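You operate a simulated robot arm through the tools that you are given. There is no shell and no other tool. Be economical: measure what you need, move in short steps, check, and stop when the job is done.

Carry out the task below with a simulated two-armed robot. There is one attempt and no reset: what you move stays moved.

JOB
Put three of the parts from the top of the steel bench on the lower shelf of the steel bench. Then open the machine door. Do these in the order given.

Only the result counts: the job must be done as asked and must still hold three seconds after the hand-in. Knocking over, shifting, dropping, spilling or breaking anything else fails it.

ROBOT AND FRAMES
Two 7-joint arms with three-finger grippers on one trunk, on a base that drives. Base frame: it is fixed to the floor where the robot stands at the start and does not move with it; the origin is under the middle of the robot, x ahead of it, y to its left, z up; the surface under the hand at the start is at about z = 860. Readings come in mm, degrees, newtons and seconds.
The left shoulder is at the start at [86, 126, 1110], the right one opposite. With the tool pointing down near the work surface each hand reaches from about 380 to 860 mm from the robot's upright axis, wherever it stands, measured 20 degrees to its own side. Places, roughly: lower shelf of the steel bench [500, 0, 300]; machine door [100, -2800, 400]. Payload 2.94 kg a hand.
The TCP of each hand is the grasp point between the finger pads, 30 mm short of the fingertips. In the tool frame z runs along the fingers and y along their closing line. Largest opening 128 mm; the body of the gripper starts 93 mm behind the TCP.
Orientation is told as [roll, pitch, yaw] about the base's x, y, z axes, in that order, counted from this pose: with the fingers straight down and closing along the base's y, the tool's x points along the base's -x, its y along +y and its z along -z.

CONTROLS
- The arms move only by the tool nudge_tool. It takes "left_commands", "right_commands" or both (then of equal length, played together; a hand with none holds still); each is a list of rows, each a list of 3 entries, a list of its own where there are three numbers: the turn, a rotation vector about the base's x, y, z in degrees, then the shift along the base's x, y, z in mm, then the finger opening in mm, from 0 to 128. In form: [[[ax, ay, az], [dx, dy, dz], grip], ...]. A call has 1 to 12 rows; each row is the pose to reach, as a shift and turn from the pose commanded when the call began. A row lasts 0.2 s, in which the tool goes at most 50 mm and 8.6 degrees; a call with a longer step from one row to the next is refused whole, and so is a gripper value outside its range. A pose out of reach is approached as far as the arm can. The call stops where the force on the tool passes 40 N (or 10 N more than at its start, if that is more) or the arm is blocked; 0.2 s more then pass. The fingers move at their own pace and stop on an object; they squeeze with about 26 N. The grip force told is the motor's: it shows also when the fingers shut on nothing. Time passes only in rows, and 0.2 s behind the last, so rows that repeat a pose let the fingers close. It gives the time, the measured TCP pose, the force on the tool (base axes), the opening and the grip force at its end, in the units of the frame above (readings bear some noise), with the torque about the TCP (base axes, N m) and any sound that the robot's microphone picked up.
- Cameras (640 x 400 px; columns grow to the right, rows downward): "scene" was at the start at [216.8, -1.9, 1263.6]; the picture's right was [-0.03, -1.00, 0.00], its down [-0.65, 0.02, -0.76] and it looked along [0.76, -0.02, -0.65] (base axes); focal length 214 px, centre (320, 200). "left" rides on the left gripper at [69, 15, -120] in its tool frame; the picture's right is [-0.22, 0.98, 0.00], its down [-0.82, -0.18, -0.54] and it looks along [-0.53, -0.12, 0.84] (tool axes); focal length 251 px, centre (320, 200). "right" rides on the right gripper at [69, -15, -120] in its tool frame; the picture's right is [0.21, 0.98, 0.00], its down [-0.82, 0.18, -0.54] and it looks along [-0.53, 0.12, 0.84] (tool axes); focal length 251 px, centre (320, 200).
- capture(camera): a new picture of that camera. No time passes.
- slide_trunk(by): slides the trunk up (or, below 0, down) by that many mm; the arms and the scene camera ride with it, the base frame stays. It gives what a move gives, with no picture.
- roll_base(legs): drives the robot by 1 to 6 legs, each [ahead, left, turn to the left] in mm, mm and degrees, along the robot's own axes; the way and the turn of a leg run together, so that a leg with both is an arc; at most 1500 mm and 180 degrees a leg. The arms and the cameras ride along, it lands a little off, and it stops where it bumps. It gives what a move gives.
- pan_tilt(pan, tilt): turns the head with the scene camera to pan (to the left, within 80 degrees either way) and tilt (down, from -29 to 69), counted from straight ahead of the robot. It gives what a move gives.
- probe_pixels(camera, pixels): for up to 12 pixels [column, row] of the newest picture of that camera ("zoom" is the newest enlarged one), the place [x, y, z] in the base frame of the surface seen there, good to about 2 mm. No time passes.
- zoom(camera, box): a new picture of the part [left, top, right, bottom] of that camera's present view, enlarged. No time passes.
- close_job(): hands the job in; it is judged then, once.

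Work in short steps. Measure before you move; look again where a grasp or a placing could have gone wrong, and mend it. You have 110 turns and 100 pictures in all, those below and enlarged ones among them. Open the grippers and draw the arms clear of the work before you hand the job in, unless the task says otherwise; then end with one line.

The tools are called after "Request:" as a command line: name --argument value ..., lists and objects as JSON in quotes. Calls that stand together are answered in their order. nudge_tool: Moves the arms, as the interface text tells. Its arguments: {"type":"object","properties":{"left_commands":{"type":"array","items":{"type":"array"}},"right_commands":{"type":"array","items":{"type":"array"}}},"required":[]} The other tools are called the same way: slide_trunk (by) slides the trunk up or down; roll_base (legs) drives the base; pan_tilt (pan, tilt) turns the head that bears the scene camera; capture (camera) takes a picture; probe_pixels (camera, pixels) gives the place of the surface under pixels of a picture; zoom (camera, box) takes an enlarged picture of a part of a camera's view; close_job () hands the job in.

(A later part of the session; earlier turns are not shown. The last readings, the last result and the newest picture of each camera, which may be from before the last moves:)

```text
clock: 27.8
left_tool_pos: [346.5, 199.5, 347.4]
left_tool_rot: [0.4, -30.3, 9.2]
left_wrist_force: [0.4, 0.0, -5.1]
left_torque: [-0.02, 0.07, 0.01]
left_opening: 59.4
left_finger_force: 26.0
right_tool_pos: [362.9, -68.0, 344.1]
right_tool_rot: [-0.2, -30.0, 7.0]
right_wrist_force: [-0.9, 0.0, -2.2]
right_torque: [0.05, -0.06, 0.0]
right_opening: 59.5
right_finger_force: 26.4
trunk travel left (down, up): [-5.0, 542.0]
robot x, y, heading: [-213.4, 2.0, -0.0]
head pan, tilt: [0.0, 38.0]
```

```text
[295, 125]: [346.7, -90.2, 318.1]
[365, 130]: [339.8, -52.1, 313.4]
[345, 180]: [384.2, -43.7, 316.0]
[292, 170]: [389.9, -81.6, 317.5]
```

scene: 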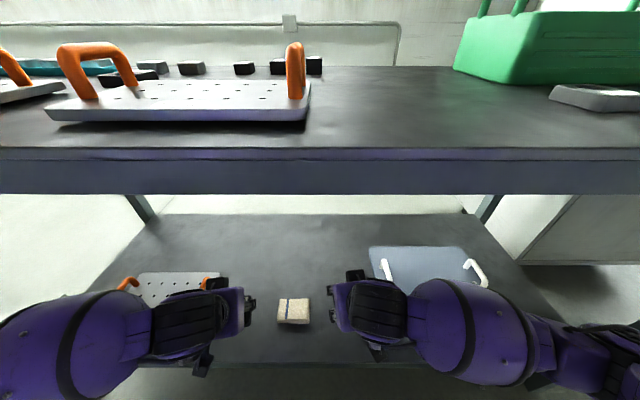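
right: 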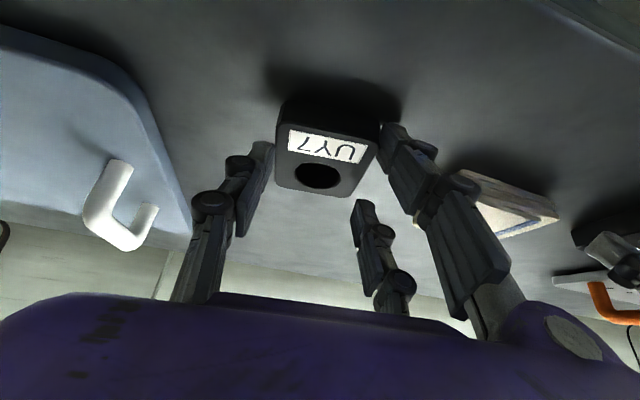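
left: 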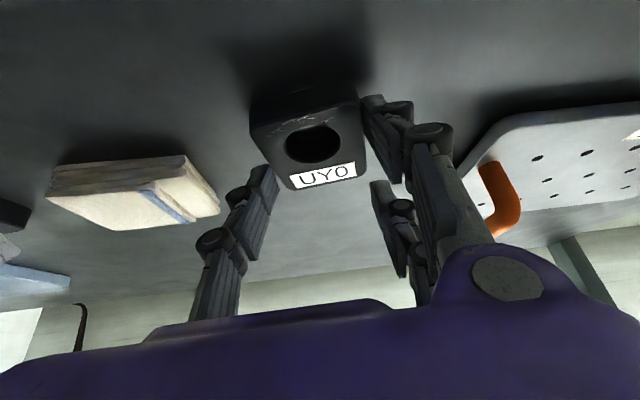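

Tops read ≈320 and ≈317, i.e. both parts are resting at shelf level. Open both slightly wide, then rise.

Request:
nudge_tool --left_commands '[[[0, 0, 0], [0, 0, -1], 59], [[0, 0, 0], [0, 0, -1], 85], [[0, 0, 0], [0, 0, -1], 85], [[0, 0, 0], [0, 0, 20], 85], [[0, 0, 0], [0, 0, 50], 85], [[0, 0, 0], [0, 0, 80], 85]]' --right_commands '[[[0, 0, 0], [0, 0, 0], 59], [[0, 0, 0], [0, 0, 0], 85], [[0, 0, 0], [0, 0, 0], 85], [[0, 0, 0], [0, 0, 20], 85], [[0, 0, 0], [0, 0, 50], 85], [[0, 0, 0], [0, 0, 80], 85]]'

Request:
capture --camera "left"

Request:
capture --camera "right"

```text
clock: 29.2
left_tool_pos: [345.6, 200.1, 427.8]
left_tool_rot: [0.4, -30.4, 9.0]
left_wrist_force: [-0.6, -0.3, -1.1]
left_torque: [-0.01, 0.03, -0.01]
left_opening: 84.8
left_finger_force: 0.0
right_tool_pos: [360.2, -68.7, 423.2]
right_tool_rot: [-0.3, -29.9, 7.0]
right_wrist_force: [0.5, 0.4, 0.3]
right_torque: [0.02, 0.0, -0.01]
right_opening: 85.2
right_finger_force: 0.0
trunk travel left (down, up): [-5.0, 542.0]
robot x, y, heading: [-215.4, 0.2, -0.2]
head pan, tilt: [0.0, 38.0]
```

```text
60 pictures are left
```

left: 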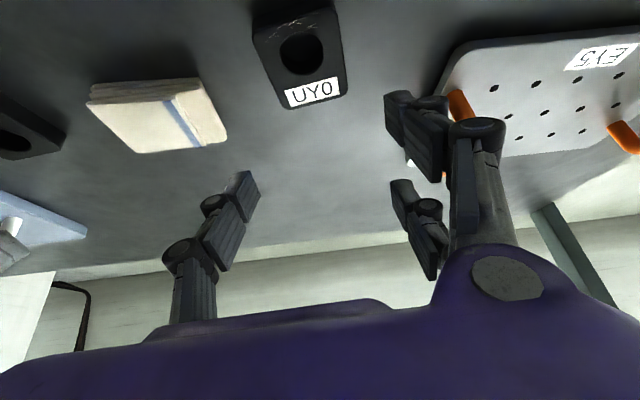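

```text
59 pictures are left
```

right: 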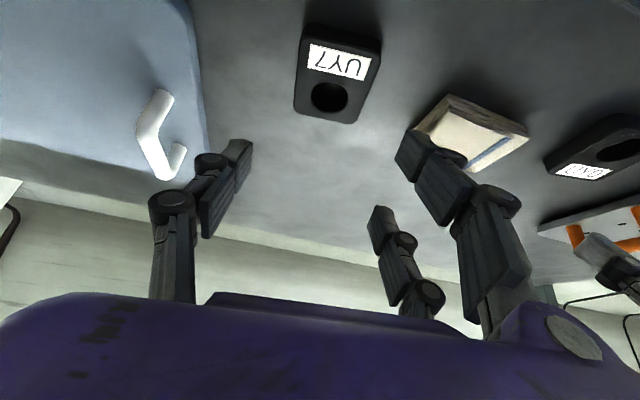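

Both are placed flat and clear. Back out 240 mm, raise the trunk, then get hands to travel height for LU6.

Request:
roll_base --legs '[[-240, 0, 0]]'

Request:
slide_trunk --by 320

Request:
nudge_tool --left_commands '[[[0, 0, 0], [0, 10, 40], 85], [[0, 0, 0], [0, 20, 80], 85], [[0, 0, 0], [0, 30, 120], 85], [[0, 0, 0], [0, 40, 160], 85], [[0, 0, 0], [0, 50, 200], 85], [[0, 0, 0], [0, 60, 240], 85], [[0, 0, 0], [0, 70, 280], 85], [[0, 0, 0], [0, 80, 320], 85]]' --right_commands '[[[0, 0, 0], [0, -25, 33], 128], [[0, 0, 0], [0, -50, 66], 128], [[0, 0, 0], [0, -80, 100], 128], [[0, 0, 0], [0, -110, 134], 128], [[0, 0, 0], [0, -140, 168], 128], [[0, 0, 0], [0, -170, 202], 128], [[0, 0, 0], [0, -195, 236], 128], [[0, 0, 0], [0, -220, 270], 128]]'

Request:
pan_tilt --pan -20 --tilt 50

Request:
capture --camera "scene"

```text
clock: 30.9
left_tool_pos: [108.2, 201.0, 427.3]
left_tool_rot: [0.3, -30.4, 9.1]
left_wrist_force: [0.3, 0.2, 0.0]
left_torque: [0.0, 0.0, 0.0]
left_opening: 84.5
left_finger_force: 0.0
right_tool_pos: [123.0, -69.2, 424.0]
right_tool_rot: [-0.3, -30.0, 7.0]
right_wrist_force: [0.0, 0.9, 0.4]
right_torque: [-0.01, -0.03, -0.01]
right_opening: 85.0
right_finger_force: 0.0
trunk travel left (down, up): [-5.0, 542.0]
robot x, y, heading: [-458.8, -0.3, 0.1]
head pan, tilt: [0.0, 38.0]
```

```text
clock: 34.1
left_tool_pos: [107.9, 200.5, 746.7]
left_tool_rot: [0.3, -30.4, 9.2]
left_wrist_force: [0.0, -0.5, -0.7]
left_torque: [0.03, -0.01, -0.03]
left_opening: 85.1
left_finger_force: 0.3
right_tool_pos: [122.7, -70.4, 743.7]
right_tool_rot: [-0.3, -29.9, 6.9]
right_wrist_force: [0.5, 0.3, -0.6]
right_torque: [0.0, 0.01, -0.01]
right_opening: 84.9
right_finger_force: 0.1
trunk travel left (down, up): [-325.0, 222.0]
robot x, y, heading: [-454.5, 1.5, -0.4]
head pan, tilt: [0.0, 38.0]
```

```text
clock: 35.9
left_tool_pos: [106.2, 280.8, 1065.6]
left_tool_rot: [0.3, -30.5, 9.1]
left_wrist_force: [0.3, 0.2, 0.0]
left_torque: [0.02, -0.02, 0.02]
left_opening: 85.2
left_finger_force: 0.1
right_tool_pos: [123.6, -289.7, 1013.0]
right_tool_rot: [-0.2, -30.0, 7.0]
right_wrist_force: [0.2, 0.4, -0.4]
right_torque: [-0.01, -0.03, 0.03]
right_opening: 127.7
right_finger_force: 0.0
trunk travel left (down, up): [-325.0, 222.0]
robot x, y, heading: [-452.6, -1.3, 0.1]
head pan, tilt: [0.0, 38.0]
```

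```text
clock: 36.8
left_tool_pos: [106.6, 280.8, 1065.9]
left_tool_rot: [0.3, -30.3, 9.1]
left_wrist_force: [0.2, 0.4, -0.1]
left_torque: [0.01, 0.0, -0.03]
left_opening: 85.2
left_finger_force: 0.0
right_tool_pos: [125.2, -289.1, 1013.2]
right_tool_rot: [-0.3, -29.9, 6.9]
right_wrist_force: [0.1, -0.3, -0.1]
right_torque: [-0.03, -0.02, 0.03]
right_opening: 128.0
right_finger_force: 0.1
trunk travel left (down, up): [-325.0, 222.0]
robot x, y, heading: [-455.1, 1.0, -0.1]
head pan, tilt: [-20.0, 50.0]
```

```text
58 pictures are left
```

scene: 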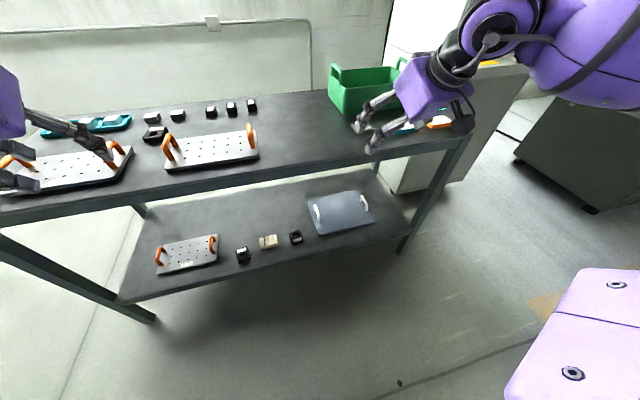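

Both parts rest on the shelf, nothing disturbed. Drive ahead 266 mm and move the right hand over LU6.

Request:
roll_base --legs '[[266, 0, 0]]'

Request:
nudge_tool --right_commands '[[[0, 0, -0.5], [0, -34, 0], 128], [[0, 0, -1.5], [0, -67, -20], 128], [[0, 0, -1.5], [0, -67, -50], 128]]'

Request:
capture --camera "right"

Request:
capture --camera "scene"

```text
clock: 38.6
left_tool_pos: [372.1, 276.9, 1066.7]
left_tool_rot: [0.3, -30.5, 9.0]
left_wrist_force: [-0.3, 0.4, 0.4]
left_torque: [0.02, 0.01, -0.04]
left_opening: 85.0
left_finger_force: 0.1
right_tool_pos: [388.2, -292.7, 1012.7]
right_tool_rot: [-0.3, -29.9, 6.6]
right_wrist_force: [0.2, -0.5, -0.2]
right_torque: [-0.01, 0.02, -0.04]
right_opening: 127.8
right_finger_force: 0.2
trunk travel left (down, up): [-325.0, 222.0]
robot x, y, heading: [-191.1, 3.7, -0.0]
head pan, tilt: [-20.0, 50.0]
```

```text
clock: 39.4
left_tool_pos: [373.2, 278.6, 1067.0]
left_tool_rot: [0.4, -30.4, 9.0]
left_wrist_force: [-0.3, 0.4, 1.0]
left_torque: [0.03, -0.02, 0.05]
left_opening: 85.1
left_finger_force: 0.0
right_tool_pos: [386.9, -359.5, 960.2]
right_tool_rot: [-0.2, -29.9, 5.2]
right_wrist_force: [0.1, -0.5, 0.0]
right_torque: [0.01, 0.04, 0.01]
right_opening: 127.7
right_finger_force: 0.1
trunk travel left (down, up): [-325.0, 222.0]
robot x, y, heading: [-190.3, -0.0, -0.4]
head pan, tilt: [-20.0, 50.0]
```

```text
57 pictures are left
```

right: 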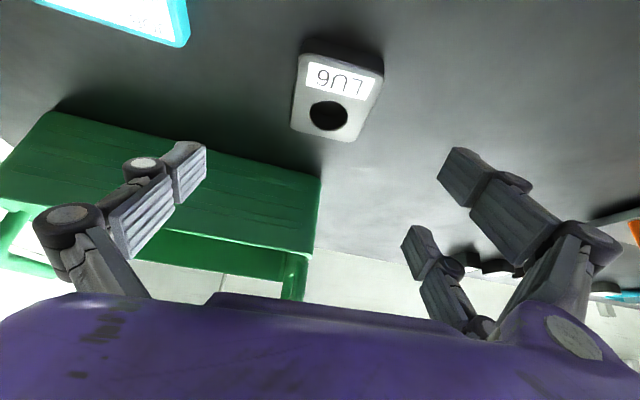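

```text
56 pictures are left
```

scene: 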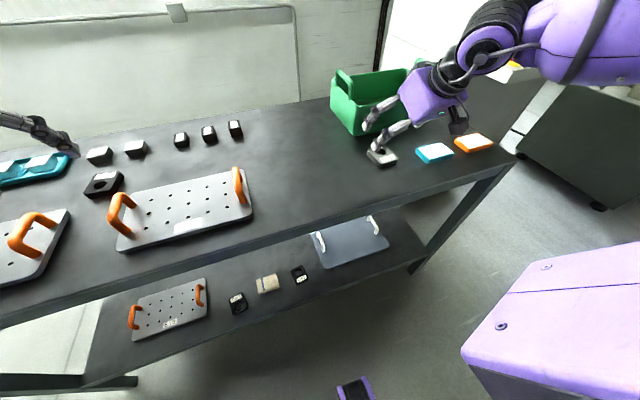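

LU6 lies centred below; probe card/box clearances before descending.

Request:
probe_pixels --camera "right" --pixels '[[185, 35], [180, 10], [318, 178], [150, 135], [305, 62], [380, 72], [295, 125], [352, 138], [120, 240], [70, 215]]'

```text
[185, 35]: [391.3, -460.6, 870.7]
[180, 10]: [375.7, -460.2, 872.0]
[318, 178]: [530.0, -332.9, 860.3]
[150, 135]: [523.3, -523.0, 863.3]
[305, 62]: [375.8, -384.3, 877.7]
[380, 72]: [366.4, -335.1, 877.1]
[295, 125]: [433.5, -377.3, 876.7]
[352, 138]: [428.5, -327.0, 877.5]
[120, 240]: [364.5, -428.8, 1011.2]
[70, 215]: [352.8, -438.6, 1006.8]
```

Card edge is at y=-460, box front at x≈525: clear. Descend to z≈899 with 105 mm opening, close and lift.

Request:
nudge_tool --right_commands '[[[0, 0, 0], [2, 3, -20], 105], [[0, 0, 0], [2, 3, -45], 105], [[0, 0, 0], [2, 3, -61], 105], [[0, 0, 0], [2, 3, -61], 0], [[0, 0, 0], [2, 3, -61], 0], [[0, 0, 0], [2, 3, -61], 0], [[0, 0, 0], [2, 3, -45], 0], [[0, 0, 0], [2, 3, 0], 0], [[0, 0, 0], [2, 3, 50], 0]]'

Request:
capture --camera "right"

```text
clock: 41.4
left_tool_pos: [372.2, 277.5, 1067.9]
left_tool_rot: [0.5, -30.4, 8.9]
left_wrist_force: [0.4, 0.4, 0.3]
left_torque: [-0.01, -0.05, -0.05]
left_opening: 85.0
left_finger_force: 0.0
right_tool_pos: [388.5, -355.0, 1011.6]
right_tool_rot: [-0.3, -29.9, 5.2]
right_wrist_force: [0.5, -0.4, -6.7]
right_torque: [0.02, 0.04, 0.01]
right_opening: 59.7
right_finger_force: 26.0
trunk travel left (down, up): [-325.0, 222.0]
robot x, y, heading: [-191.2, 0.0, -0.2]
head pan, tilt: [-20.0, 50.0]
```

```text
55 pictures are left
```

right: 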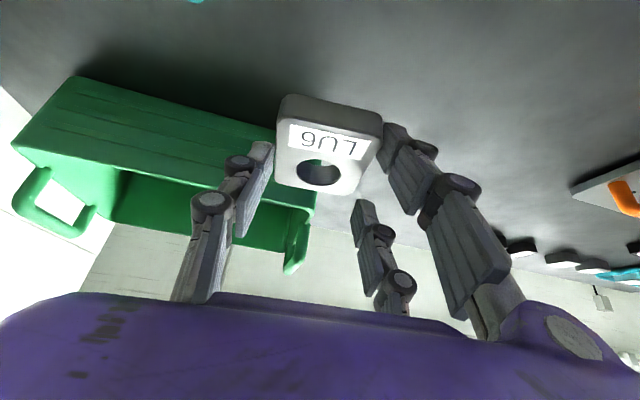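

LU6 held. Retreat and lower the trunk.

Request:
roll_base --legs '[[-270, 0, 0]]'

Request:
slide_trunk --by -320

Request:
nudge_tool --left_commands '[[[0, 0, 0], [0, -8, -32], 85], [[0, 0, 0], [0, -16, -64], 85], [[0, 0, 0], [0, -24, -96], 85], [[0, 0, 0], [0, -32, -128], 85], [[0, 0, 0], [0, -40, -160], 85], [[0, 0, 0], [0, -48, -192], 85], [[0, 0, 0], [0, -56, -224], 85], [[0, 0, 0], [0, -66, -256], 85], [[0, 0, 0], [0, -77, -275], 85]]' --right_commands '[[[0, 0, 0], [0, 31, -30], 0], [[0, 0, 0], [0, 63, -60], 0], [[0, 0, 0], [0, 95, -90], 0], [[0, 0, 0], [0, 127, -120], 0], [[0, 0, 0], [0, 159, -150], 0], [[0, 0, 0], [0, 191, -180], 0], [[0, 0, 0], [0, 223, -210], 0], [[0, 0, 0], [0, 255, -240], 0], [[0, 0, 0], [0, 286, -265], 0]]'

Request:
pan_tilt --pan 0 --tilt 38

Request:
capture --camera "scene"

```text
clock: 43.3
left_tool_pos: [109.1, 280.6, 1066.3]
left_tool_rot: [0.4, -30.4, 9.0]
left_wrist_force: [-0.8, 0.3, 0.2]
left_torque: [0.01, 0.01, -0.01]
left_opening: 85.0
left_finger_force: 0.1
right_tool_pos: [127.4, -354.0, 1011.6]
right_tool_rot: [-0.3, -30.0, 5.3]
right_wrist_force: [0.5, 0.0, -4.5]
right_torque: [0.03, 0.04, 0.02]
right_opening: 59.7
right_finger_force: 26.1
trunk travel left (down, up): [-325.0, 222.0]
robot x, y, heading: [-453.1, -1.2, 0.1]
head pan, tilt: [-20.0, 50.0]
```

```text
clock: 46.5
left_tool_pos: [108.3, 280.0, 745.8]
left_tool_rot: [0.4, -30.4, 9.1]
left_wrist_force: [0.1, 0.7, -0.7]
left_torque: [0.04, 0.0, 0.01]
left_opening: 85.0
left_finger_force: 0.0
right_tool_pos: [127.2, -355.0, 692.2]
right_tool_rot: [-0.3, -30.0, 5.3]
right_wrist_force: [0.5, -0.6, -4.8]
right_torque: [0.0, 0.06, 0.01]
right_opening: 59.7
right_finger_force: 25.7
trunk travel left (down, up): [-5.0, 542.0]
robot x, y, heading: [-452.4, -5.4, 0.1]
head pan, tilt: [-20.0, 50.0]
```

```text
clock: 48.5
left_tool_pos: [108.1, 204.0, 468.9]
left_tool_rot: [0.3, -30.3, 9.0]
left_wrist_force: [0.2, -0.2, -0.7]
left_torque: [-0.03, 0.05, 0.0]
left_opening: 84.8
left_finger_force: 0.0
right_tool_pos: [126.8, -65.8, 426.9]
right_tool_rot: [-0.3, -30.1, 5.2]
right_wrist_force: [0.3, 0.0, -4.3]
right_torque: [0.0, 0.05, -0.03]
right_opening: 59.6
right_finger_force: 25.9
trunk travel left (down, up): [-5.0, 542.0]
robot x, y, heading: [-453.1, -3.3, -0.2]
head pan, tilt: [-20.0, 50.0]
```

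```text
clock: 49.3
left_tool_pos: [107.8, 203.9, 470.8]
left_tool_rot: [0.5, -30.4, 9.0]
left_wrist_force: [-0.1, -0.2, -0.2]
left_torque: [0.03, 0.01, 0.01]
left_opening: 85.0
left_finger_force: 0.1
right_tool_pos: [126.6, -66.7, 427.3]
right_tool_rot: [-0.3, -30.0, 5.3]
right_wrist_force: [-0.4, -0.2, -5.9]
right_torque: [0.02, 0.05, -0.01]
right_opening: 59.2
right_finger_force: 26.2
trunk travel left (down, up): [-5.0, 542.0]
robot x, y, heading: [-456.9, 0.3, 0.2]
head pan, tilt: [0.0, 38.0]
```

```text
54 pictures are left
```

scene: 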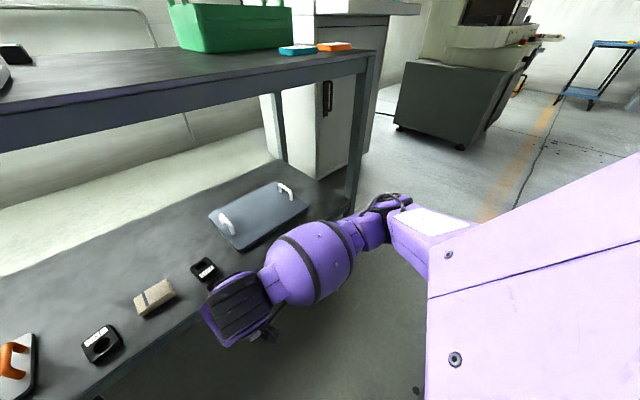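

LU6 is ready in front of the shelf. Drive ahead 345 mm so it hovers behind UY7.

Request:
roll_base --legs '[[345, 0, 0]]'

Request:
capture --camera "right"

Request:
capture --camera "scene"

```text
clock: 51.3
left_tool_pos: [283.1, 191.9, 466.6]
left_tool_rot: [-0.3, -24.3, 6.1]
left_wrist_force: [-0.4, -0.2, -0.2]
left_torque: [-0.02, -0.01, -0.02]
left_opening: 85.1
left_finger_force: 0.0
right_tool_pos: [374.2, -62.0, 431.1]
right_tool_rot: [-0.3, -30.3, 6.0]
right_wrist_force: [1.3, -0.2, -4.8]
right_torque: [-0.03, 0.05, -0.02]
right_opening: 59.5
right_finger_force: 25.7
trunk travel left (down, up): [-5.0, 542.0]
robot x, y, heading: [-204.5, -1.6, 0.6]
head pan, tilt: [0.0, 38.0]
stopped in leg 1: the robot was blocked; the commanded pose is now the measured one
```

```text
53 pictures are left
```

right: 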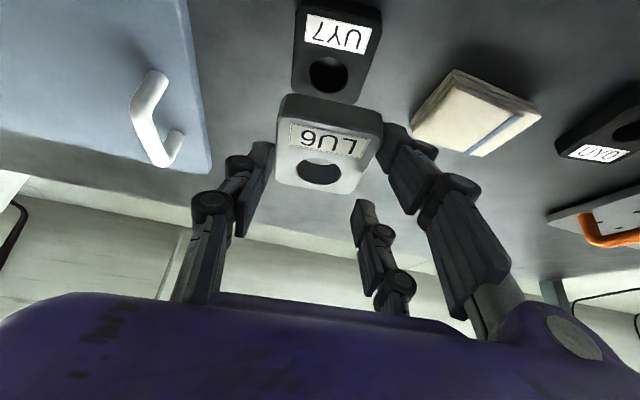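

```text
52 pictures are left
```

scene: 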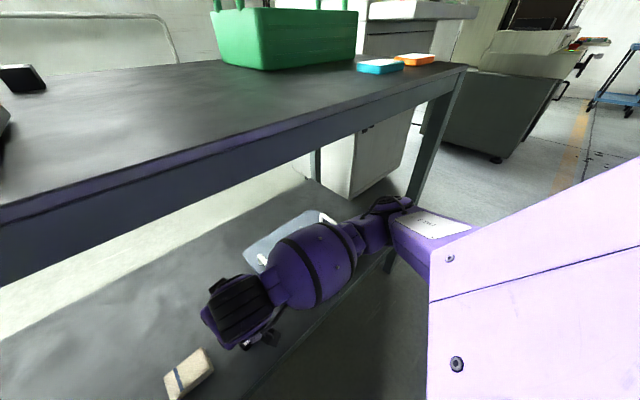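

The left arm bumped the bench edge and was pushed back. Back up 150 mm and inspect.

Request:
roll_base --legs '[[-150, 0, 0]]'

Request:
pan_tilt --pan 40 --tilt 38

Request:
capture --camera "scene"

Request:
pan_tilt --pan 0 --tilt 38

Request:
capture --camera "scene"

```text
clock: 52.7
left_tool_pos: [141.5, 192.3, 459.7]
left_tool_rot: [-0.2, -23.4, 6.0]
left_wrist_force: [0.3, 1.2, -0.1]
left_torque: [-0.03, 0.0, 0.03]
left_opening: 84.9
left_finger_force: 0.0
right_tool_pos: [233.1, -63.6, 427.0]
right_tool_rot: [-0.2, -29.8, 5.9]
right_wrist_force: [-0.8, 0.0, -5.2]
right_torque: [0.04, 0.02, 0.0]
right_opening: 59.5
right_finger_force: 25.8
trunk travel left (down, up): [-5.0, 542.0]
robot x, y, heading: [-350.7, -1.7, 0.8]
head pan, tilt: [0.0, 38.0]
```

```text
clock: 53.8
left_tool_pos: [140.8, 193.2, 460.0]
left_tool_rot: [-0.2, -23.4, 6.1]
left_wrist_force: [0.1, -0.1, -0.4]
left_torque: [-0.01, 0.01, 0.01]
left_opening: 85.4
left_finger_force: 0.1
right_tool_pos: [232.3, -62.7, 426.1]
right_tool_rot: [-0.3, -29.8, 6.0]
right_wrist_force: [0.4, -0.2, -4.7]
right_torque: [-0.03, 0.07, 0.01]
right_opening: 59.6
right_finger_force: 26.7
trunk travel left (down, up): [-5.0, 542.0]
robot x, y, heading: [-350.1, -3.7, 0.5]
head pan, tilt: [40.0, 38.0]
```

```text
51 pictures are left
```

scene: 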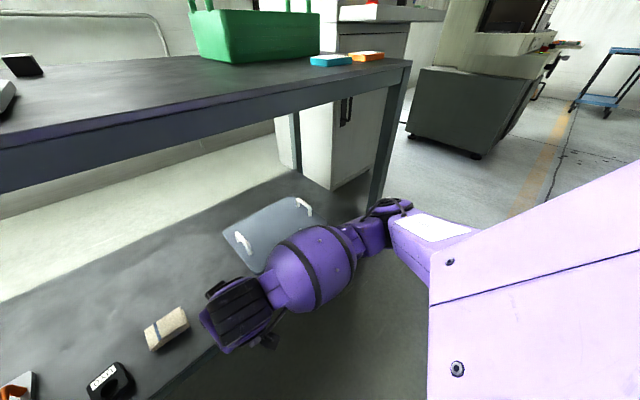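

```text
clock: 54.9
left_tool_pos: [141.1, 191.3, 459.2]
left_tool_rot: [-0.1, -23.4, 6.1]
left_wrist_force: [0.6, -0.4, 0.1]
left_torque: [0.02, 0.01, 0.01]
left_opening: 85.0
left_finger_force: 0.0
right_tool_pos: [232.8, -63.1, 427.3]
right_tool_rot: [-0.3, -29.9, 6.0]
right_wrist_force: [-1.0, -0.4, -5.5]
right_torque: [-0.01, 0.06, 0.02]
right_opening: 59.6
right_finger_force: 25.8
trunk travel left (down, up): [-5.0, 542.0]
robot x, y, heading: [-352.3, -4.7, 0.6]
head pan, tilt: [0.0, 38.0]
```

```text
50 pictures are left
```

scene: 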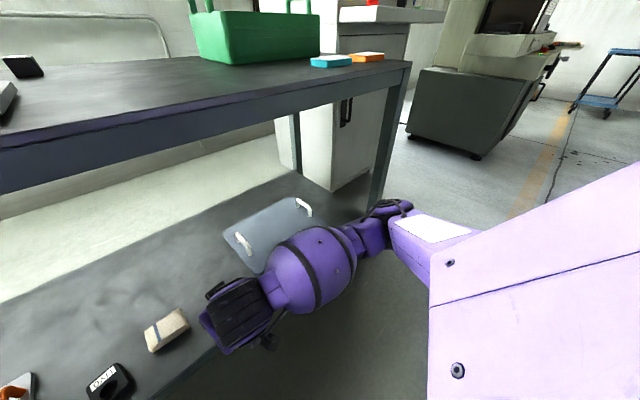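

The head seems stuck turned right (likely blocked by the left upper arm). Probe known points to check whether anything shifted.

Request:
probe_pixels --camera "scene" --pixels '[[108, 380], [150, 345], [185, 312], [312, 62], [330, 60], [200, 148], [300, 120], [220, 60]]'

Request:
capture --camera "left"

Request:
capture --camera "right"

```text
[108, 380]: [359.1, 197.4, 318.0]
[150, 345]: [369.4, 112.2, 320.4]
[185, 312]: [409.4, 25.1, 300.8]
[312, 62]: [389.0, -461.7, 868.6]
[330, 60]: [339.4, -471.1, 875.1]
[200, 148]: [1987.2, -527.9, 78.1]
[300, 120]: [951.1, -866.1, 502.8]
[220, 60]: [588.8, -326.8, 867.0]
```

```text
49 pictures are left
```

left: 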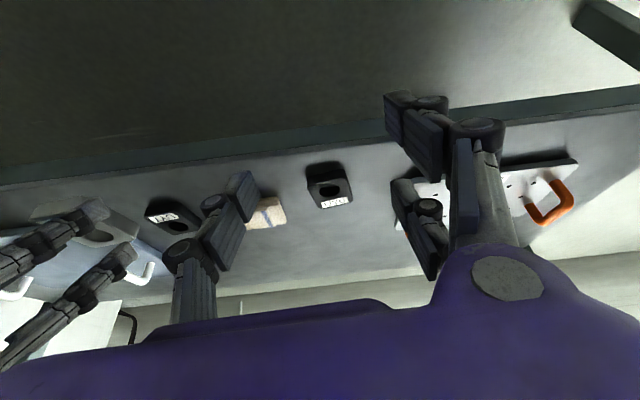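

```text
48 pictures are left
```

right: 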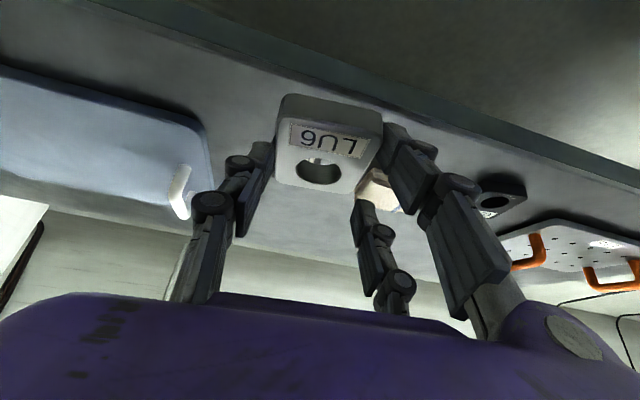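

Nothing shifted (card corner and tan block match). I'll swing the left hand outward and back to free the head and keep that arm off the bench.

Request:
nudge_tool --left_commands '[[[0, 0, 0], [-10, 40, 0], 85], [[0, 0, 0], [-20, 80, 0], 85], [[0, 0, 0], [-35, 120, 0], 85], [[0, 0, 0], [-50, 160, 0], 85], [[0, 0, 0], [-70, 200, 0], 85], [[0, 0, 0], [-90, 240, 0], 85]]'

Request:
pan_tilt --pan 30 --tilt 38

Request:
capture --camera "scene"

```text
clock: 56.5
left_tool_pos: [110.3, 226.2, 422.4]
left_tool_rot: [-9.7, -16.1, -7.7]
left_wrist_force: [0.3, -0.8, -0.3]
left_torque: [0.04, 0.04, 0.01]
left_opening: 85.1
left_finger_force: 0.0
left hand out of reach, approached as far as the arm can: row 1, 2, 3, 4, 5
right_tool_pos: [231.8, -65.8, 425.0]
right_tool_rot: [-0.4, -29.7, 5.9]
right_wrist_force: [0.5, -2.0, -6.0]
right_torque: [0.07, 0.07, 0.02]
right_opening: 59.4
right_finger_force: 26.0
trunk travel left (down, up): [-5.0, 542.0]
robot x, y, heading: [-350.7, -0.6, 0.6]
head pan, tilt: [0.0, 38.0]
stopped in row 6 (left hand): the arm was blocked; the commanded pose is now the measured one
```

```text
clock: 57.4
left_tool_pos: [109.7, 227.2, 422.6]
left_tool_rot: [-9.7, -16.1, -7.5]
left_wrist_force: [0.2, 0.5, -0.4]
left_torque: [0.0, 0.01, 0.01]
left_opening: 85.0
left_finger_force: 0.0
right_tool_pos: [232.1, -63.1, 426.6]
right_tool_rot: [-0.3, -29.9, 6.0]
right_wrist_force: [-0.1, 0.3, -4.5]
right_torque: [0.03, 0.03, 0.0]
right_opening: 59.6
right_finger_force: 25.1
trunk travel left (down, up): [-5.0, 542.0]
robot x, y, heading: [-346.0, -4.6, 0.7]
head pan, tilt: [30.0, 38.0]
```

```text
47 pictures are left
```

scene: 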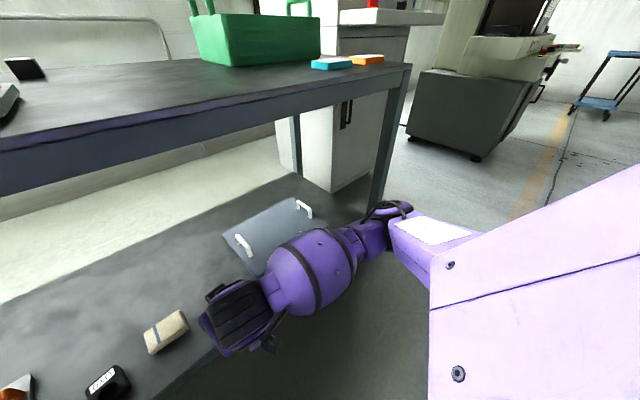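

The left arm is jammed (elbow near the head). Raise the left hand straight up to unfold it back toward its earlier posture.

Request:
nudge_tool --left_commands '[[[0, 0, 0], [10, 0, 40], 85], [[0, 0, 0], [20, 0, 80], 85], [[0, 0, 0], [30, 0, 120], 85], [[0, 0, 0], [40, 0, 160], 85], [[0, 0, 0], [50, 0, 200], 85], [[0, 0, 0], [60, 0, 240], 85], [[0, 0, 0], [60, 0, 280], 85], [[0, 0, 0], [60, 0, 320], 85]]'

Request:
capture --camera "scene"

```text
clock: 59.2
left_tool_pos: [168.5, 225.7, 744.7]
left_tool_rot: [-9.7, -16.2, -7.5]
left_wrist_force: [0.0, 0.4, 0.0]
left_torque: [-0.01, 0.0, 0.03]
left_opening: 85.4
left_finger_force: 0.0
right_tool_pos: [232.9, -63.3, 426.7]
right_tool_rot: [-0.3, -29.9, 6.1]
right_wrist_force: [-0.9, 0.2, -5.1]
right_torque: [0.01, 0.05, 0.01]
right_opening: 59.3
right_finger_force: 25.2
trunk travel left (down, up): [-5.0, 542.0]
robot x, y, heading: [-345.5, -0.7, 0.6]
head pan, tilt: [30.0, 38.0]
```

```text
46 pictures are left
```

scene: 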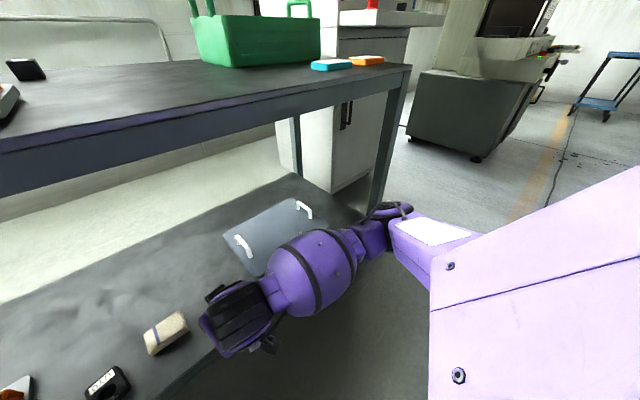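

The arm is free now; try the head.

Request:
pan_tilt --pan 50 --tilt 38

Request:
capture --camera "scene"

```text
clock: 60.0
left_tool_pos: [169.4, 225.4, 743.3]
left_tool_rot: [-9.8, -16.1, -7.5]
left_wrist_force: [-0.2, 0.0, 0.0]
left_torque: [0.01, -0.01, 0.03]
left_opening: 85.0
left_finger_force: 0.2
right_tool_pos: [232.4, -63.3, 426.8]
right_tool_rot: [-0.3, -29.8, 6.0]
right_wrist_force: [0.5, -0.9, -5.5]
right_torque: [-0.01, 0.06, 0.0]
right_opening: 59.1
right_finger_force: 26.1
trunk travel left (down, up): [-5.0, 542.0]
robot x, y, heading: [-345.4, -5.8, 0.7]
head pan, tilt: [50.0, 38.0]
```

```text
45 pictures are left
```

scene: 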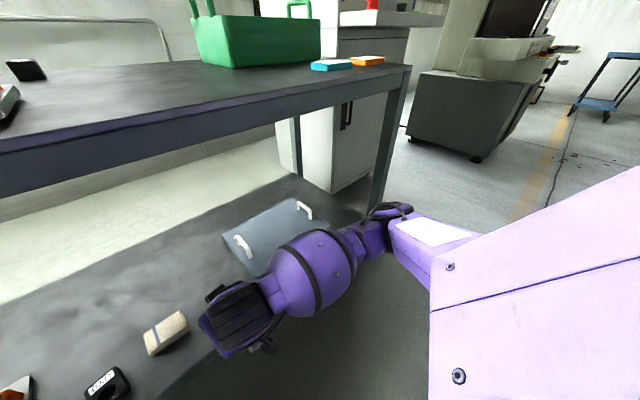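

The picture does not react; test the other direction once.

Request:
pan_tilt --pan -60 --tilt 30

Request:
capture --camera "scene"

```text
clock: 61.9
left_tool_pos: [169.2, 225.5, 744.1]
left_tool_rot: [-9.7, -16.0, -7.5]
left_wrist_force: [-0.8, 0.1, 0.0]
left_torque: [0.01, -0.03, -0.01]
left_opening: 84.8
left_finger_force: 0.0
right_tool_pos: [231.7, -62.6, 427.3]
right_tool_rot: [-0.3, -29.9, 6.1]
right_wrist_force: [-0.2, 0.3, -6.2]
right_torque: [-0.01, 0.06, 0.0]
right_opening: 58.9
right_finger_force: 26.4
trunk travel left (down, up): [-5.0, 542.0]
robot x, y, heading: [-345.7, -4.9, 0.7]
head pan, tilt: [-60.0, 30.0]
```

```text
44 pictures are left
```

scene: 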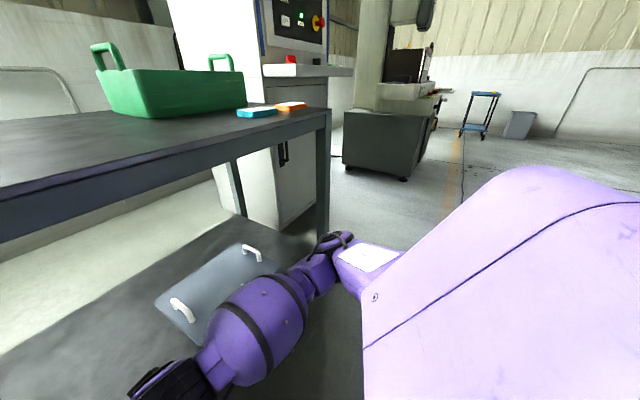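

The head moves right, so the left upper arm blocks it leftward. Move the left hand outward at this height and restore its attitude.

Request:
nudge_tool --left_commands '[[[2, -2, 3], [0, 40, 10], 85], [[4, -4, 6], [0, 80, 20], 85], [[6, -6, 9], [0, 120, 30], 85], [[8, -8, 12], [0, 160, 40], 85], [[9, -9, 14], [0, 200, 40], 85]]'

Request:
pan_tilt --pan 0 --tilt 35

Request:
capture --camera "scene"

```text
clock: 63.1
left_tool_pos: [169.6, 427.6, 784.3]
left_tool_rot: [0.3, -24.8, 3.0]
left_wrist_force: [-0.3, 0.3, 0.0]
left_torque: [0.04, 0.02, -0.01]
left_opening: 85.0
left_finger_force: 0.1
right_tool_pos: [232.5, -63.3, 427.6]
right_tool_rot: [-0.2, -29.9, 6.1]
right_wrist_force: [-0.1, -0.5, -5.2]
right_torque: [0.01, 0.04, -0.01]
right_opening: 59.3
right_finger_force: 25.4
trunk travel left (down, up): [-5.0, 542.0]
robot x, y, heading: [-351.9, -0.3, 0.3]
head pan, tilt: [-60.0, 30.0]
```

```text
clock: 64.4
left_tool_pos: [170.5, 427.7, 784.8]
left_tool_rot: [0.1, -25.0, 3.0]
left_wrist_force: [1.0, 0.6, -0.3]
left_torque: [-0.02, 0.0, -0.01]
left_opening: 84.9
left_finger_force: 0.0
right_tool_pos: [232.6, -63.8, 426.4]
right_tool_rot: [-0.4, -29.9, 6.0]
right_wrist_force: [0.3, 0.3, -5.0]
right_torque: [0.01, 0.03, -0.05]
right_opening: 59.5
right_finger_force: 25.5
trunk travel left (down, up): [-5.0, 542.0]
robot x, y, heading: [-352.4, -0.9, 0.8]
head pan, tilt: [0.0, 35.0]
```

```text
43 pictures are left
```

scene: 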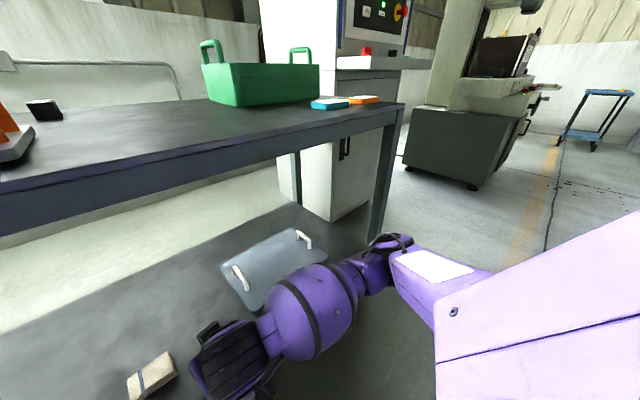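

The head still sits near pan −40, usable anyway. Now tuck the left hand out to the side and back, so it stays in front of the bench when I drive in.

Request:
nudge_tool --left_commands '[[[0, 4, 6], [-20, 40, 0], 85], [[0, 8, 12], [-55, 70, 0], 85], [[0, 12, 18], [-90, 100, 0], 85], [[0, 16, 24], [-125, 125, 0], 85], [[0, 20, 30], [-160, 145, 0], 85], [[0, 24, 36], [-195, 160, 0], 85], [[0, 25, 42], [-230, 170, 0], 85], [[0, 25, 48], [-265, 170, 0], 85]]'

Request:
pan_tilt --pan 20 --tilt 35

Request:
capture --camera "scene"

Request:
capture --camera "left"

```text
clock: 66.2
left_tool_pos: [-94.7, 598.1, 782.1]
left_tool_rot: [11.3, -2.8, 49.3]
left_wrist_force: [0.1, 0.3, -0.3]
left_torque: [0.0, 0.0, 0.02]
left_opening: 84.8
left_finger_force: 0.1
right_tool_pos: [232.1, -62.8, 426.0]
right_tool_rot: [-0.3, -29.9, 5.9]
right_wrist_force: [-0.9, 0.6, -6.0]
right_torque: [-0.01, 0.06, 0.0]
right_opening: 59.2
right_finger_force: 25.8
trunk travel left (down, up): [-5.0, 542.0]
robot x, y, heading: [-346.3, -3.2, 0.9]
head pan, tilt: [0.0, 35.0]
```

```text
clock: 67.0
left_tool_pos: [-94.0, 597.7, 781.3]
left_tool_rot: [11.2, -2.9, 49.1]
left_wrist_force: [0.7, 0.2, -0.7]
left_torque: [-0.04, 0.0, 0.01]
left_opening: 84.9
left_finger_force: 0.0
right_tool_pos: [233.3, -64.3, 426.4]
right_tool_rot: [-0.3, -29.9, 6.0]
right_wrist_force: [-0.1, 0.0, -4.6]
right_torque: [-0.02, 0.04, 0.02]
right_opening: 59.3
right_finger_force: 26.1
trunk travel left (down, up): [-5.0, 542.0]
robot x, y, heading: [-348.7, -1.3, 0.7]
head pan, tilt: [20.0, 35.0]
```

```text
42 pictures are left
```

scene: 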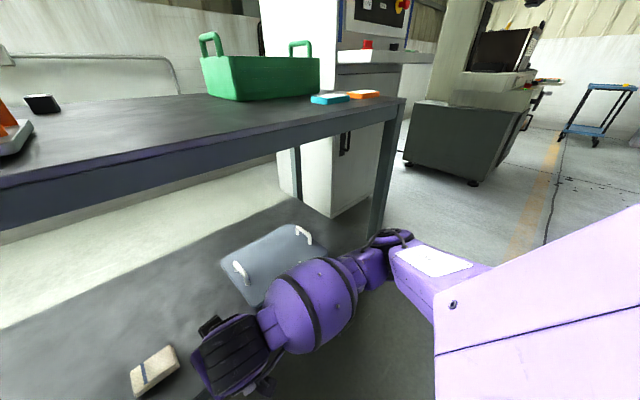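

```text
41 pictures are left
```

left: 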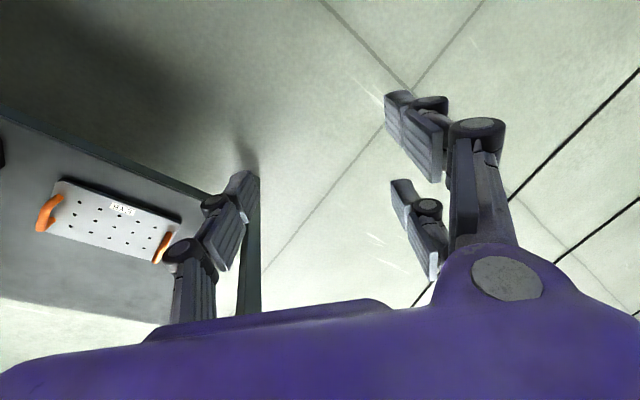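

Left hand is out of the way. Drive ahead 130 mm first and check.

Request:
roll_base --legs '[[130, 0, -0.7]]'

Request:
roll_base --legs '[[115, 0, 0]]'

Request:
capture --camera "right"

Request:
capture --camera "scene"

```text
clock: 68.3
left_tool_pos: [40.3, 594.8, 781.2]
left_tool_rot: [11.3, -2.9, 48.3]
left_wrist_force: [0.3, 0.0, -0.8]
left_torque: [0.01, 0.07, 0.03]
left_opening: 85.0
left_finger_force: 0.1
right_tool_pos: [358.2, -70.3, 425.9]
right_tool_rot: [-0.3, -29.8, 5.2]
right_wrist_force: [0.2, -0.3, -5.1]
right_torque: [-0.04, 0.02, 0.0]
right_opening: 59.3
right_finger_force: 26.1
trunk travel left (down, up): [-5.0, 542.0]
robot x, y, heading: [-222.7, -2.4, -0.2]
head pan, tilt: [20.0, 35.0]
```

```text
clock: 69.5
left_tool_pos: [152.2, 594.8, 781.5]
left_tool_rot: [11.3, -2.8, 48.5]
left_wrist_force: [0.5, -0.9, 0.3]
left_torque: [0.04, -0.03, -0.03]
left_opening: 85.0
left_finger_force: 0.1
right_tool_pos: [473.4, -70.0, 425.3]
right_tool_rot: [-0.2, -29.7, 5.4]
right_wrist_force: [0.1, -0.6, -4.7]
right_torque: [-0.01, 0.02, -0.02]
right_opening: 59.2
right_finger_force: 25.6
trunk travel left (down, up): [-5.0, 542.0]
robot x, y, heading: [-103.7, -4.7, -0.2]
head pan, tilt: [20.0, 35.0]
```

```text
40 pictures are left
```

right: 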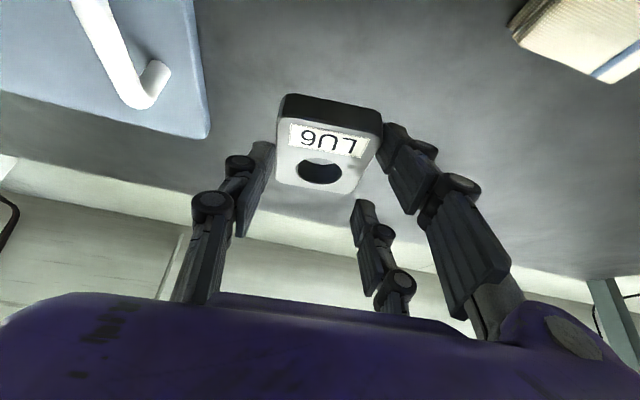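

```text
39 pictures are left
```

scene: 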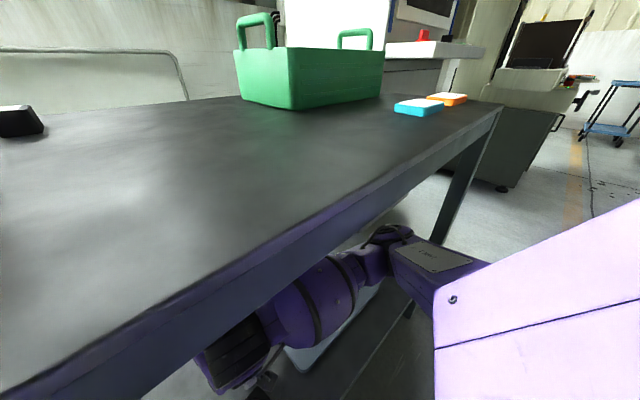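

LU6 hovers over a free area. Lower to TCP≈342.

Request:
nudge_tool --right_commands '[[[0, 0, 0], [0, 5, -30], 0], [[0, 0, 0], [0, 5, -60], 0], [[0, 0, 0], [0, 5, -76], 0], [[0, 0, 0], [0, 5, -83], 0]]'

Request:
capture --camera "right"

Request:
probe_pixels --camera "right" --pixels '[[300, 120], [365, 130], [345, 183], [292, 172], [240, 60], [400, 60]]'

```text
clock: 70.5
left_tool_pos: [152.3, 594.0, 781.7]
left_tool_rot: [11.1, -3.0, 48.5]
left_wrist_force: [0.2, 0.4, 0.5]
left_torque: [-0.04, 0.02, -0.02]
left_opening: 85.0
left_finger_force: 0.0
right_tool_pos: [474.5, -63.5, 345.4]
right_tool_rot: [-0.4, -30.0, 5.3]
right_wrist_force: [-1.2, -1.4, 6.2]
right_torque: [0.33, -0.38, 0.01]
right_opening: 59.5
right_finger_force: 25.9
trunk travel left (down, up): [-5.0, 542.0]
robot x, y, heading: [-109.3, -2.0, 0.2]
head pan, tilt: [20.0, 35.0]
```

```text
38 pictures are left
```

right: 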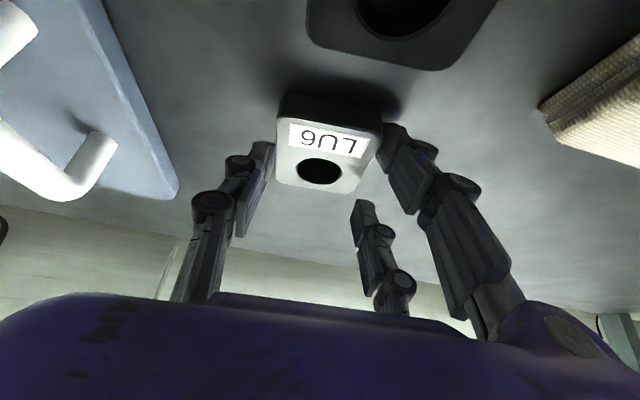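

```text
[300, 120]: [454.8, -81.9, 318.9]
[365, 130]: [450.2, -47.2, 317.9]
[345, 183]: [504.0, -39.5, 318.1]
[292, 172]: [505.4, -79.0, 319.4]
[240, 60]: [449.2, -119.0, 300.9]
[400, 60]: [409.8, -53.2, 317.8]
```

It rests on the shelf (6 N bearing). Release and rise.

Request:
nudge_tool --right_commands '[[[0, 0, 0], [0, 0, 2], 65], [[0, 0, 0], [0, 0, 2], 85], [[0, 0, 0], [0, 0, 2], 85], [[0, 0, 0], [0, 0, 25], 85], [[0, 0, 0], [0, 0, 55], 85], [[0, 0, 0], [0, 0, 85], 85]]'

Request:
capture --camera "right"

```text
clock: 71.9
left_tool_pos: [152.2, 595.6, 782.1]
left_tool_rot: [11.2, -2.8, 48.5]
left_wrist_force: [-0.5, 0.2, 0.5]
left_torque: [0.02, 0.03, 0.01]
left_opening: 85.4
left_finger_force: 0.1
right_tool_pos: [472.1, -64.0, 428.0]
right_tool_rot: [-0.4, -29.9, 5.4]
right_wrist_force: [0.7, -0.2, 0.3]
right_torque: [0.03, 0.02, 0.0]
right_opening: 85.2
right_finger_force: 0.1
trunk travel left (down, up): [-5.0, 542.0]
robot x, y, heading: [-107.4, -1.0, 0.0]
head pan, tilt: [20.0, 35.0]
```

```text
37 pictures are left
```

right: 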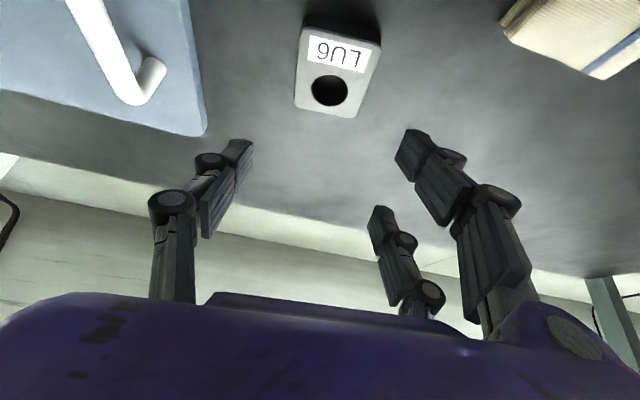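

LU6 is on the shelf. Back out 400 mm and look at the shelf and toward the machine.

Request:
roll_base --legs '[[-400, 0, 0]]'

Request:
capture --camera "scene"

Request:
capture --camera "right"

```text
clock: 74.4
left_tool_pos: [-249.2, 595.2, 781.6]
left_tool_rot: [11.1, -2.9, 48.9]
left_wrist_force: [0.4, 0.1, -0.3]
left_torque: [0.0, -0.01, 0.01]
left_opening: 85.2
left_finger_force: 0.0
right_tool_pos: [75.3, -61.2, 429.4]
right_tool_rot: [-0.3, -29.9, 5.7]
right_wrist_force: [-0.7, 1.1, -0.1]
right_torque: [0.01, -0.01, -0.01]
right_opening: 85.0
right_finger_force: 0.1
trunk travel left (down, up): [-5.0, 542.0]
robot x, y, heading: [-502.4, -6.6, 0.2]
head pan, tilt: [20.0, 35.0]
```

```text
36 pictures are left
```

scene: 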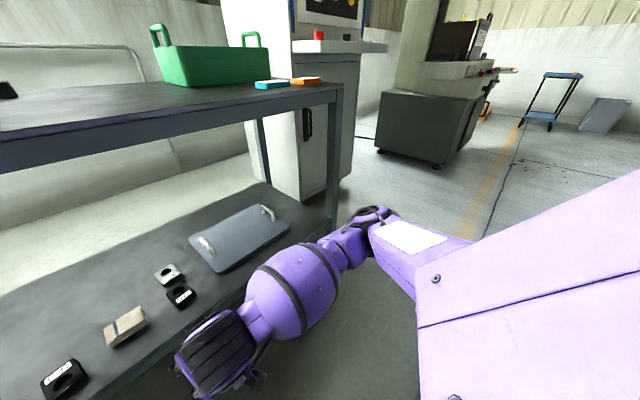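

```text
35 pictures are left
```

right: 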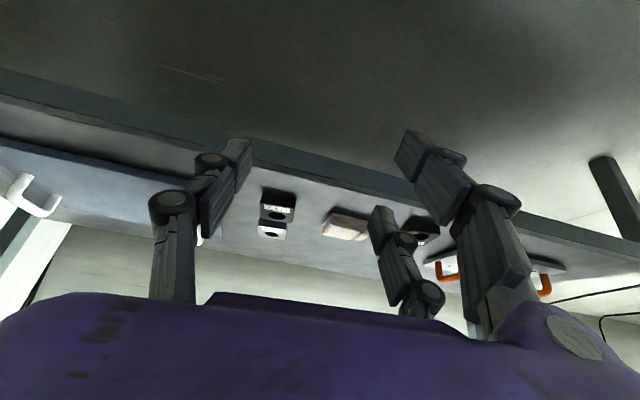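

Three parts are on the shelf and all else is in place. Now find the machine: probe the cabinet, the dark machine base and its handle.

Request:
probe_pixels --camera "scene" --pixels '[[308, 122], [345, 120], [400, 120], [445, 130], [478, 110], [487, 112], [550, 95], [430, 75]]'

Request:
zoom --camera "scene" --box '[360, 10, 640, 180]'

```text
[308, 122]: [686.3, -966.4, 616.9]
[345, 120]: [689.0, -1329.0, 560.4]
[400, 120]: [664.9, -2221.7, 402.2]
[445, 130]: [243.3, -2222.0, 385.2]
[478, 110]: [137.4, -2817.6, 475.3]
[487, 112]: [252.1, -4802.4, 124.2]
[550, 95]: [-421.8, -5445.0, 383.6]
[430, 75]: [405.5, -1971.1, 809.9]
```

```text
2.29 times, centred on (500, 95) of scene
```

zoom: 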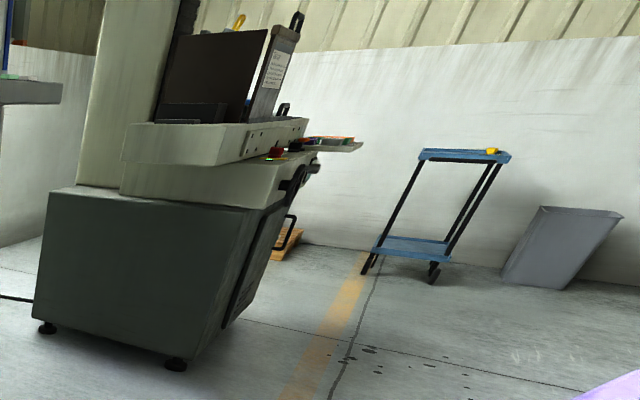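

The machine base's front faces −x with a door and D-handle around (140,−2820,475). I'll back slightly and turn right 90° to face along −y and look at the route.

Request:
roll_base --legs '[[-150, 0, 0], [0, 0, -90]]'

Request:
pan_tilt --pan 0 --tilt 25

Request:
capture --camera "scene"

Request:
capture --camera "right"

```text
clock: 79.0
left_tool_pos: [-17.5, -145.9, 782.8]
left_tool_rot: [11.2, -2.9, -30.4]
left_wrist_force: [-0.3, -0.2, 0.3]
left_torque: [0.03, 0.0, -0.02]
left_opening: 84.8
left_finger_force: 0.1
right_tool_pos: [-590.6, -580.2, 431.2]
right_tool_rot: [0.8, -29.9, -72.8]
right_wrist_force: [0.4, 0.2, -0.3]
right_torque: [0.0, -0.02, 0.02]
right_opening: 85.0
right_finger_force: 0.0
trunk travel left (down, up): [-5.0, 542.0]
robot x, y, heading: [-655.9, -4.6, -78.8]
head pan, tilt: [20.0, 35.0]
stopped in leg 2: the robot was blocked; the commanded pose is now the measured one
```

```text
clock: 79.8
left_tool_pos: [-17.1, -146.5, 780.6]
left_tool_rot: [11.3, -2.9, -30.5]
left_wrist_force: [0.6, -0.1, -0.5]
left_torque: [-0.01, -0.02, 0.01]
left_opening: 85.2
left_finger_force: 0.1
right_tool_pos: [-590.6, -580.7, 431.4]
right_tool_rot: [0.9, -29.9, -72.9]
right_wrist_force: [-0.8, 0.4, -0.8]
right_torque: [0.0, 0.0, 0.0]
right_opening: 85.0
right_finger_force: 0.1
trunk travel left (down, up): [-5.0, 542.0]
robot x, y, heading: [-656.1, -6.8, -79.0]
head pan, tilt: [0.0, 25.0]
```

```text
33 pictures are left
```

scene: 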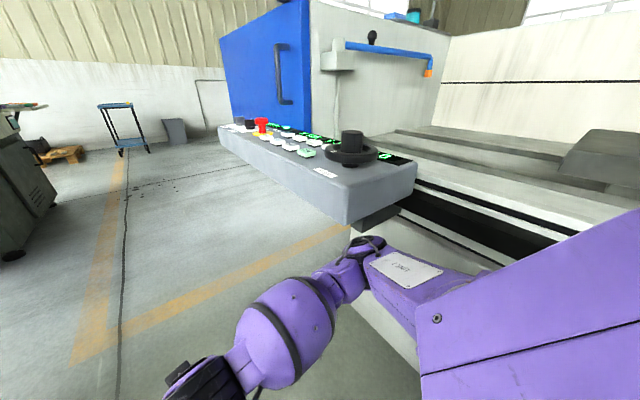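

```text
32 pictures are left
```

right: 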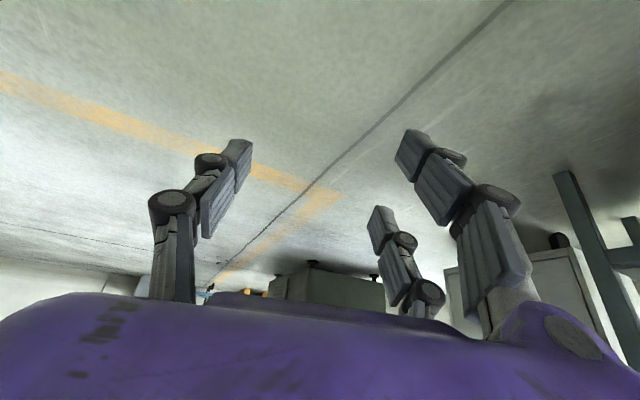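

Another machine (lathe) stands close on the right; the right elbow bumped there. Probe its extents before moving away.

Request:
probe_pixels --camera "scene" --pixels '[[350, 222], [412, 190], [220, 135], [360, 240], [225, 100], [280, 110], [12, 255], [55, 200], [345, 228], [75, 355]]'

```text
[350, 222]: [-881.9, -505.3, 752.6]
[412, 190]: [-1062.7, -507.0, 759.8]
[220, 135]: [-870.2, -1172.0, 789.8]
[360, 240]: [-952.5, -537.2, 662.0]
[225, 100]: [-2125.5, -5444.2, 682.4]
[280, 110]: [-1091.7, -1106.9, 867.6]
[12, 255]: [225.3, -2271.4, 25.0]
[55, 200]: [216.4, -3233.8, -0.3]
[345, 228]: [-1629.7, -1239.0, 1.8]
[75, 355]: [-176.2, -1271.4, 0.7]
```

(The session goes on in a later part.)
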